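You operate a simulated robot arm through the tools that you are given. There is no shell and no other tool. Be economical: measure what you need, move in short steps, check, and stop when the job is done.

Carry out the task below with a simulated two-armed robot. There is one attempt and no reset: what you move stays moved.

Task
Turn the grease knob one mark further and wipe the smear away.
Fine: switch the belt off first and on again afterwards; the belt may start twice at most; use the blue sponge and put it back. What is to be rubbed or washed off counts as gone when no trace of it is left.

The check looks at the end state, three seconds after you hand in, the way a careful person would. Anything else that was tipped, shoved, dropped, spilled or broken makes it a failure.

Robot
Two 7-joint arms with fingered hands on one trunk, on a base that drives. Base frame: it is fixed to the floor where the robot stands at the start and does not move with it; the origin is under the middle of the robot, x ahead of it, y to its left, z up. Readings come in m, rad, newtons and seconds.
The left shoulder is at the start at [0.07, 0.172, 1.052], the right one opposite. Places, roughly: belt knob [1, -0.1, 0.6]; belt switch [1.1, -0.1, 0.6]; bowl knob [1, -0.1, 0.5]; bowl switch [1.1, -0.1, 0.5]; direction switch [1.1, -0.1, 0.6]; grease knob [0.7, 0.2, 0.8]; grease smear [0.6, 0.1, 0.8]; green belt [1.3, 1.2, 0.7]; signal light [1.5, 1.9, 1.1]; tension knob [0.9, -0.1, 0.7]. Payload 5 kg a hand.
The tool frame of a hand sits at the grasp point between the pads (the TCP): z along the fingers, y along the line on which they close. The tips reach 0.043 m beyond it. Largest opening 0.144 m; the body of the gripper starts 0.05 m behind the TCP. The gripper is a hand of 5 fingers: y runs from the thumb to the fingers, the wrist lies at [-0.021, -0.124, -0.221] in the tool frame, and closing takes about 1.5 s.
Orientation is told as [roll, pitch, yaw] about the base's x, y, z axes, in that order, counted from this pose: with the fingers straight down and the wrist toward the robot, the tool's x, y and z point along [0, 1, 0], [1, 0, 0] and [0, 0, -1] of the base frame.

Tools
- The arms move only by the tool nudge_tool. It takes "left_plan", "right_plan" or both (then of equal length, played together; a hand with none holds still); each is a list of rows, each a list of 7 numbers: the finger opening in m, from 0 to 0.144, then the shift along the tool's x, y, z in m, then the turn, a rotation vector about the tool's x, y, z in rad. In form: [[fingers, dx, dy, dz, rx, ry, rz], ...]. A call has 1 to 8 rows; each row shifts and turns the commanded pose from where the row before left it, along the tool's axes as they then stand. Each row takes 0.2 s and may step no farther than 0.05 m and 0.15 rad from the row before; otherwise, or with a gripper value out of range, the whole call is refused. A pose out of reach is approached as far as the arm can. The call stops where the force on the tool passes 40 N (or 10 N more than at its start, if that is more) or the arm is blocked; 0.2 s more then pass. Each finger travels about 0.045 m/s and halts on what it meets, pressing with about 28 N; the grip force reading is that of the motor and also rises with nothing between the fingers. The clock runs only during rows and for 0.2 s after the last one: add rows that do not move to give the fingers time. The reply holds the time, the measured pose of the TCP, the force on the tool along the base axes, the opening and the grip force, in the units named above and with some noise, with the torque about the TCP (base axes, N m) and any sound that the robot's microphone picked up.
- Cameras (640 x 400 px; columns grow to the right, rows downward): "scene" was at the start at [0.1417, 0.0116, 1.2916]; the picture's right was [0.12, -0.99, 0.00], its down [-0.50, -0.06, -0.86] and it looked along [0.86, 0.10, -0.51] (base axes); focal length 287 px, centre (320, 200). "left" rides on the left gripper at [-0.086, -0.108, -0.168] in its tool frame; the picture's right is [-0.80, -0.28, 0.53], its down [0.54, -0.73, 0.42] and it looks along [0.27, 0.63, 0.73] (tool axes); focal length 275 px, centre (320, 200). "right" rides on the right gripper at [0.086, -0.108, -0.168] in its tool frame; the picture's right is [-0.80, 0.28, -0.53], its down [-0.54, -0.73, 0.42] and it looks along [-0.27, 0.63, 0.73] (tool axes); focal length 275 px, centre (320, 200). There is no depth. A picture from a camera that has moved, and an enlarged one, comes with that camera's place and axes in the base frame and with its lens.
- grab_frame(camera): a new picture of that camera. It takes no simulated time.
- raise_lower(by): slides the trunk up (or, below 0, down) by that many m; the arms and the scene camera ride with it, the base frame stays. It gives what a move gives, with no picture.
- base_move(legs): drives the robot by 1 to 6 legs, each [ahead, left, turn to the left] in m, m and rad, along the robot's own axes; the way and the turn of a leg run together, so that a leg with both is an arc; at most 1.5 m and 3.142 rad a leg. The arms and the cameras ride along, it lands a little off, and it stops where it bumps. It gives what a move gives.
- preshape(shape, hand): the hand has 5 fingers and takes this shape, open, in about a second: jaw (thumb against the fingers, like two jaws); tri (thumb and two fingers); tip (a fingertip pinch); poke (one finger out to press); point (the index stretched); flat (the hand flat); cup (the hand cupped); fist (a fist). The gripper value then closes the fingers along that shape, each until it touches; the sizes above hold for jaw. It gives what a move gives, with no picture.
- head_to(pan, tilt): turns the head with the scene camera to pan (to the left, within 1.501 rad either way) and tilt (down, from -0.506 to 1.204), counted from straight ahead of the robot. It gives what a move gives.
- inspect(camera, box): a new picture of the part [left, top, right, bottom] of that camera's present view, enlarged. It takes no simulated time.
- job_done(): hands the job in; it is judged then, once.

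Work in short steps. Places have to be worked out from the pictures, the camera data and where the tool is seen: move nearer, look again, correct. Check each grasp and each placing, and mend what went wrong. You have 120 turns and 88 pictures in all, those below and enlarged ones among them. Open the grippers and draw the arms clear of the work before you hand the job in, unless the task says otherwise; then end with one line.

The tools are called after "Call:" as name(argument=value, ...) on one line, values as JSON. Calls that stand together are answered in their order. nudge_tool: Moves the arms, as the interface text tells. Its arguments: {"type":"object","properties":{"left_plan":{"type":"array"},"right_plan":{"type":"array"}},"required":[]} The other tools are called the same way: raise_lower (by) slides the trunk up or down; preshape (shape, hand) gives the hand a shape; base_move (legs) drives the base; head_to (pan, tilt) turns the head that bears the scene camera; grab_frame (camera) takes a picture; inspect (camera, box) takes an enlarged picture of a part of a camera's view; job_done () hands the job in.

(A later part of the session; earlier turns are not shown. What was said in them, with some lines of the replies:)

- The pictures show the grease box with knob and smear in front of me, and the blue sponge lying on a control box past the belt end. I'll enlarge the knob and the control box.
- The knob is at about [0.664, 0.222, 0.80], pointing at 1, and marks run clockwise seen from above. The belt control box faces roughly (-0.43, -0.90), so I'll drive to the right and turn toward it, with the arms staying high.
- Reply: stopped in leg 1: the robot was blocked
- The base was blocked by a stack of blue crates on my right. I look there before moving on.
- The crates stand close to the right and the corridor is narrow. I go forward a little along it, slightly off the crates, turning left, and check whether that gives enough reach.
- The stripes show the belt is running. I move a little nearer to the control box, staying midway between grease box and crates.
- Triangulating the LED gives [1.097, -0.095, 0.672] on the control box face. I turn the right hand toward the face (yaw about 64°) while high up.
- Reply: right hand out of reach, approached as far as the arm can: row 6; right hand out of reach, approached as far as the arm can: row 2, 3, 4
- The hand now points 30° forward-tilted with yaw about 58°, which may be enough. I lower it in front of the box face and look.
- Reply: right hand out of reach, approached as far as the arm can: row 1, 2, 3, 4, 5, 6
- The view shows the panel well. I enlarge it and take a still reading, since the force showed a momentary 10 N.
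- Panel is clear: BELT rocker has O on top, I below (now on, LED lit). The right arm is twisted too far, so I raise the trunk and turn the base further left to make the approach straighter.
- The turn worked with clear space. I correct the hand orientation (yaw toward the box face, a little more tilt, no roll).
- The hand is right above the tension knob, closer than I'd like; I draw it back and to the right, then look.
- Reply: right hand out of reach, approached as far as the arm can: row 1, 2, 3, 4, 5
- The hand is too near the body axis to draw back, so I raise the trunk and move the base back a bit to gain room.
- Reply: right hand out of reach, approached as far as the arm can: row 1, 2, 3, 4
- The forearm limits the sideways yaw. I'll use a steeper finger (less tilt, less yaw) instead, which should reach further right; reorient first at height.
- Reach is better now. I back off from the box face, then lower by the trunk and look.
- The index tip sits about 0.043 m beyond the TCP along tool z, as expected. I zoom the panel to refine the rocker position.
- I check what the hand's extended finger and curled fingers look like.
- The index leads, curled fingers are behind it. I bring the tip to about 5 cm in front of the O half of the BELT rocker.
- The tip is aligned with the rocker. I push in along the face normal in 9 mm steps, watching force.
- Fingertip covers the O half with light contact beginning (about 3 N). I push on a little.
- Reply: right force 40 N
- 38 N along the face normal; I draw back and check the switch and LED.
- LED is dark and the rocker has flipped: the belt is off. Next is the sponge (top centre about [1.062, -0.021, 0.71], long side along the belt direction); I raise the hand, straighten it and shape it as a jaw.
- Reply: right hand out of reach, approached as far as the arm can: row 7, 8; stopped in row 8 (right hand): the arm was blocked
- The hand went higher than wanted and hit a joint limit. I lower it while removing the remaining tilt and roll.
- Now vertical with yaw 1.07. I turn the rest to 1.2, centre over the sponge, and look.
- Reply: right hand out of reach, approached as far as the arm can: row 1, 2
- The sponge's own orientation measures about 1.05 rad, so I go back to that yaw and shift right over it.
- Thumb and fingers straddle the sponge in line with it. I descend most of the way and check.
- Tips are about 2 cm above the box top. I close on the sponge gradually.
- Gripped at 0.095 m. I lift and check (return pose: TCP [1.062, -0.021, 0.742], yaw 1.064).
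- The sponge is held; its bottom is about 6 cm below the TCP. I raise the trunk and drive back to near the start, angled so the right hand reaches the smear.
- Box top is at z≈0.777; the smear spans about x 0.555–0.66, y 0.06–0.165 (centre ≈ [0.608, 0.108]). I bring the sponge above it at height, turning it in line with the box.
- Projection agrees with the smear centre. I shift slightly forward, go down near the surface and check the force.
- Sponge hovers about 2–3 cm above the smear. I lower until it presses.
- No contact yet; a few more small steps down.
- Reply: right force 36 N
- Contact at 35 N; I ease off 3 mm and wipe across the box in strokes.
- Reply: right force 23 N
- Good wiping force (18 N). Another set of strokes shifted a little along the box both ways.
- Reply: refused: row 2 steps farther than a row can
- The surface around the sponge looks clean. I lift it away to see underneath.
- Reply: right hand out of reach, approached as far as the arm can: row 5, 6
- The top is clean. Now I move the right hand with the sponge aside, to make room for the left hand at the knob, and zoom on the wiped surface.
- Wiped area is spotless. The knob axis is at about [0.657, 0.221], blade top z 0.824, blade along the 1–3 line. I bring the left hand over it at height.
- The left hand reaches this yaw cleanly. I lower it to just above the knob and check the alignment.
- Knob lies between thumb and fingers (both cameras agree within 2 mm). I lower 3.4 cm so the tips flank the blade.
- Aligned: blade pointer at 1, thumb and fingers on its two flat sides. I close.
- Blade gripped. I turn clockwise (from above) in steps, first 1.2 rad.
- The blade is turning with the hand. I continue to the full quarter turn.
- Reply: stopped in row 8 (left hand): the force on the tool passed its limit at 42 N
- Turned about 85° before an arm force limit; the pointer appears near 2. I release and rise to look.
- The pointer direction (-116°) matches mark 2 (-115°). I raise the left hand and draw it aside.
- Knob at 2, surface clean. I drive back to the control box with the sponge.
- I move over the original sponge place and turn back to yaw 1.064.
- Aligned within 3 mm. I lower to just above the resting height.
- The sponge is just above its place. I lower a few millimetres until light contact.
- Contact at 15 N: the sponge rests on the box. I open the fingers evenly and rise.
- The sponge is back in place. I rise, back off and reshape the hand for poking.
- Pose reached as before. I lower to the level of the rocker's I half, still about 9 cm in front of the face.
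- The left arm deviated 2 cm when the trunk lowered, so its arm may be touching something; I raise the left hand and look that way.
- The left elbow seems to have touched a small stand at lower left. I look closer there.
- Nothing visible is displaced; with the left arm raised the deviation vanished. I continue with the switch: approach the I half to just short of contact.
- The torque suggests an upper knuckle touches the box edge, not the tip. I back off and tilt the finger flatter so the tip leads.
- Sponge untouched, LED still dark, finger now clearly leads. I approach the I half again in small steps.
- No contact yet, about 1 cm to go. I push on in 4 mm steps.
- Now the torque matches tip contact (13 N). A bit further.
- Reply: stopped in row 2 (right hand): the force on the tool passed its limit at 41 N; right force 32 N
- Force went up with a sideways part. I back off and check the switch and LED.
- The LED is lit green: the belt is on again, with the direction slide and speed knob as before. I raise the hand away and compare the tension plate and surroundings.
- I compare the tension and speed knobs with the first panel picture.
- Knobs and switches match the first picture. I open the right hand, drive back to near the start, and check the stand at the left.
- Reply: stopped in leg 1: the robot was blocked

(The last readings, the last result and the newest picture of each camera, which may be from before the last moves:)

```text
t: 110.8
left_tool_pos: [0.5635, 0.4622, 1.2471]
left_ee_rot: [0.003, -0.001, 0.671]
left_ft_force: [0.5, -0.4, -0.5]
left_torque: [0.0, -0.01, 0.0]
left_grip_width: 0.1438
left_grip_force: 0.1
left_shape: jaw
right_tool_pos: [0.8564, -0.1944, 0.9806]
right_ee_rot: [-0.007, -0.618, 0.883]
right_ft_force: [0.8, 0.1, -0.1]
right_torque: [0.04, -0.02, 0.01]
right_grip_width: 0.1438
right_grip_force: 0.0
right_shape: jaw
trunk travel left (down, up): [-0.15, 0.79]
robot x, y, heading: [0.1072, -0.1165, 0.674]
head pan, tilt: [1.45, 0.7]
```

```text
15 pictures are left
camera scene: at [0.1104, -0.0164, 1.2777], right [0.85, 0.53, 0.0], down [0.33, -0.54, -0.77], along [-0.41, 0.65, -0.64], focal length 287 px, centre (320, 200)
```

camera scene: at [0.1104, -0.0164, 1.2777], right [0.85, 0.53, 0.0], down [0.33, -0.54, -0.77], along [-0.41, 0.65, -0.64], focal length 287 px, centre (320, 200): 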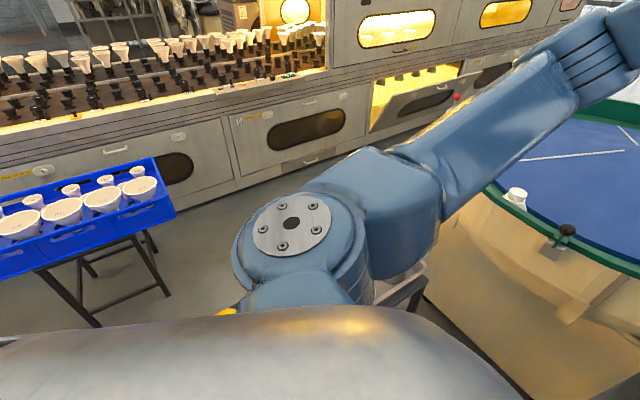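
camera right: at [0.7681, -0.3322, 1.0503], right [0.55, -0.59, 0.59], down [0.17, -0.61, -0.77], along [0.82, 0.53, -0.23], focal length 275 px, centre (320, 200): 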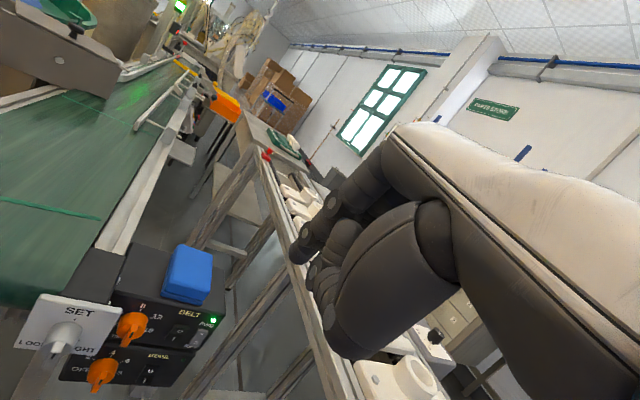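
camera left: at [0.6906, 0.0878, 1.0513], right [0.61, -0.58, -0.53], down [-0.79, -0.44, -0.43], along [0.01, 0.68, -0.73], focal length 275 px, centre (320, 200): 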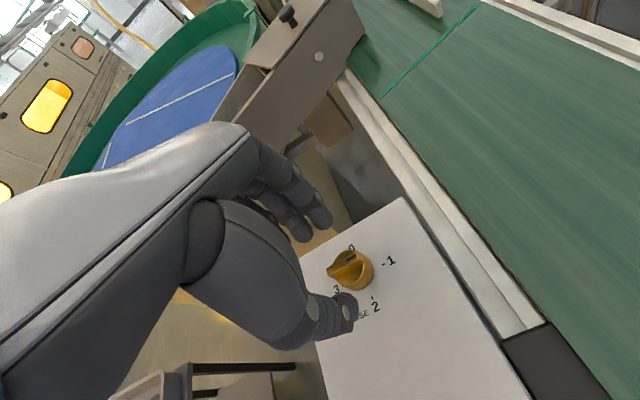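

Blocked midway. The right hand's reading shifted slightly, so I look to the right for the obstacle before moving.

Call:
head_to(pan=-1.3, tilt=0.7)

Call:
grab_frame(camera="scene")

```text
t: 113.3
left_tool_pos: [0.5646, 0.4602, 1.247]
left_ee_rot: [0.002, 0.001, 0.67]
left_ft_force: [-0.9, 0.3, 0.3]
left_torque: [-0.03, -0.03, -0.02]
left_grip_width: 0.1438
left_grip_force: 0.1
left_shape: jaw
right_tool_pos: [0.8574, -0.1937, 0.9794]
right_ee_rot: [-0.008, -0.617, 0.885]
right_ft_force: [0.4, -1.0, 0.2]
right_torque: [0.01, 0.01, -0.03]
right_grip_width: 0.1439
right_grip_force: 0.0
right_shape: jaw
trunk travel left (down, up): [-0.15, 0.79]
robot x, y, heading: [0.1066, -0.1182, 0.671]
head pan, tilt: [-1.3, 0.7]
```

```text
14 pictures are left
camera scene: at [0.2238, -0.1381, 1.276], right [-0.59, -0.81, 0.0], down [-0.53, 0.38, -0.76], along [0.62, -0.44, -0.65], focal length 287 px, centre (320, 200)
```

scene: 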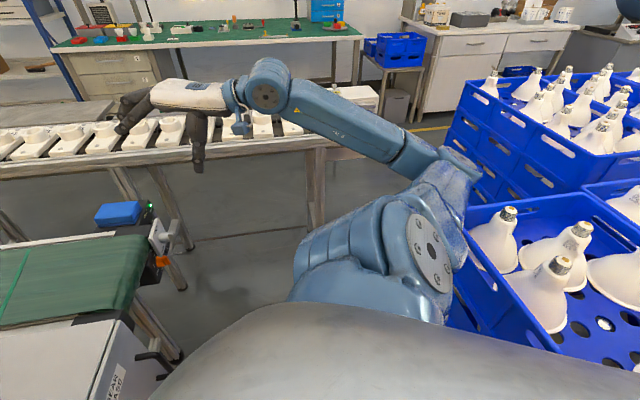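

The right elbow touched the edge of the near crate. I move forward off it, then check the crates.

Call:
base_move(legs=[[0.06, -0.06, 0]])

Call:
grab_frame(camera="scene")

```text
t: 114.3
left_tool_pos: [0.6433, 0.457, 1.2455]
left_ee_rot: [-0.002, -0.001, 0.67]
left_ft_force: [1.2, 0.3, -0.2]
left_torque: [0.07, 0.08, 0.0]
left_grip_width: 0.1439
left_grip_force: 0.1
left_shape: jaw
right_tool_pos: [0.9383, -0.2015, 0.9826]
right_ee_rot: [-0.014, -0.617, 0.883]
right_ft_force: [0.7, -0.9, -1.6]
right_torque: [0.06, 0.08, 0.03]
right_grip_width: 0.1439
right_grip_force: 0.0
right_shape: jaw
trunk travel left (down, up): [-0.15, 0.79]
robot x, y, heading: [0.1918, -0.1271, 0.676]
head pan, tilt: [-1.3, 0.7]
```

```text
13 pictures are left
camera scene: at [0.3029, -0.1426, 1.2766], right [-0.59, -0.81, 0.0], down [-0.52, 0.38, -0.76], along [0.62, -0.45, -0.65], focal length 287 px, centre (320, 200)
```

scene: 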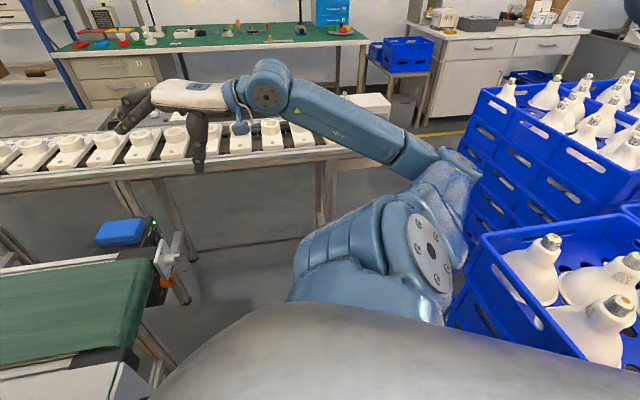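

Clear now. I zoom at the crate stack to see whether its crates are still flush.

Call:
inspect(camera="scene", box=[440, 70, 640, 360])

```text
1.38 times, centred on (540, 215) of scene
camera zoom: at [0.3029, -0.1426, 1.2766], right [-0.59, -0.81, 0.0], down [-0.52, 0.38, -0.76], along [0.62, -0.45, -0.65], focal length 396 px, centre (17, 179)
```

zoom: 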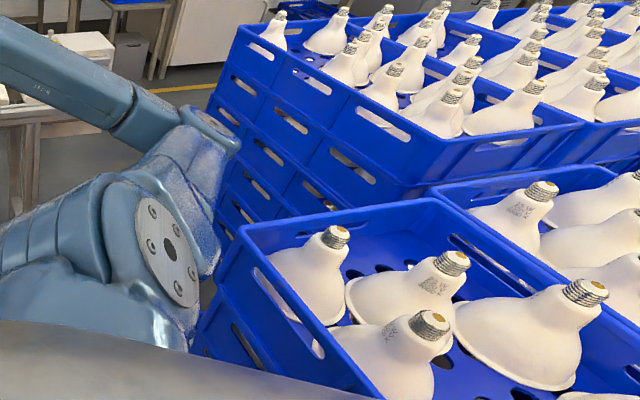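

Crates look orderly and all bulbs upright. One look to the left stand and grease box before handing in.

Call:
head_to(pan=0.45, tilt=0.75)

Call:
grab_frame(camera="scene")

```text
t: 116.1
left_tool_pos: [0.6412, 0.4579, 1.246]
left_ee_rot: [-0.003, 0.0, 0.67]
left_ft_force: [1.2, -0.2, 0.2]
left_torque: [0.0, 0.02, -0.03]
left_grip_width: 0.1439
left_grip_force: 0.1
left_shape: jaw
right_tool_pos: [0.9365, -0.2006, 0.9829]
right_ee_rot: [-0.015, -0.618, 0.885]
right_ft_force: [-0.1, 1.5, 0.1]
right_torque: [-0.01, -0.02, 0.0]
right_grip_width: 0.1441
right_grip_force: 0.1
right_shape: jaw
trunk travel left (down, up): [-0.15, 0.79]
robot x, y, heading: [0.1908, -0.1233, 0.677]
head pan, tilt: [0.45, 0.75]
```

```text
11 pictures are left
camera scene: at [0.2681, -0.0178, 1.2725], right [0.9, -0.43, 0.0], down [-0.29, -0.62, -0.73], along [0.32, 0.66, -0.68], focal length 287 px, centre (320, 200)
```

scene: 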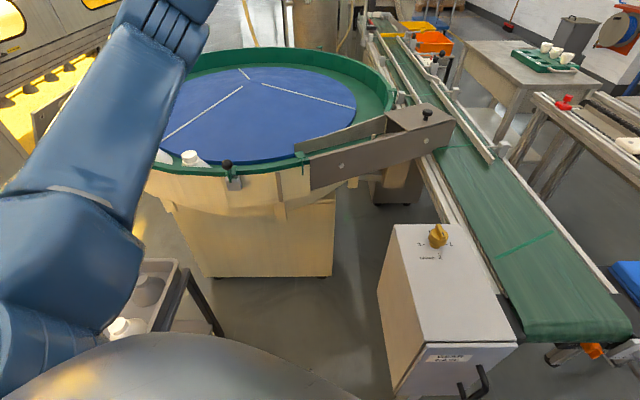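

There is a tray on a stand under the left elbow; I zoom on it.

Call:
inspect(camera="scene", box=[80, 240, 240, 360])

```text
3.33 times, centred on (160, 300) of scene
camera zoom: at [0.2681, -0.0178, 1.2725], right [0.9, -0.43, 0.0], down [-0.29, -0.62, -0.73], along [0.32, 0.66, -0.68], focal length 958 px, centre (853, -133)
```

zoom: 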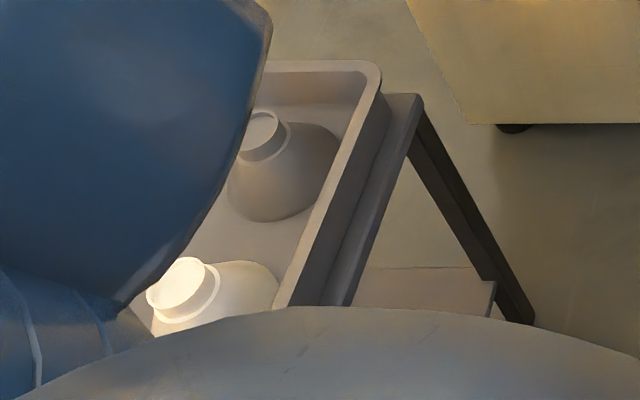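

The tray and its parts stand upright. The belt is on again, knob at 2, smear gone, sponge back, hands open and clear, so I hand in.

Call:
job_done()

```text
The job is handed in.
```

I turned the grease knob from 1 to 2, wiped the smear away with no trace left in the pictures, put the blue sponge back on its box, and switched the belt off first and on again once afterwards. On the way an arm or the base bumped the crates on the right twice, and the left arm probably touched a stand with a tray on the left; pictures showed nothing tipped, but I couldn't rule out a small shift.
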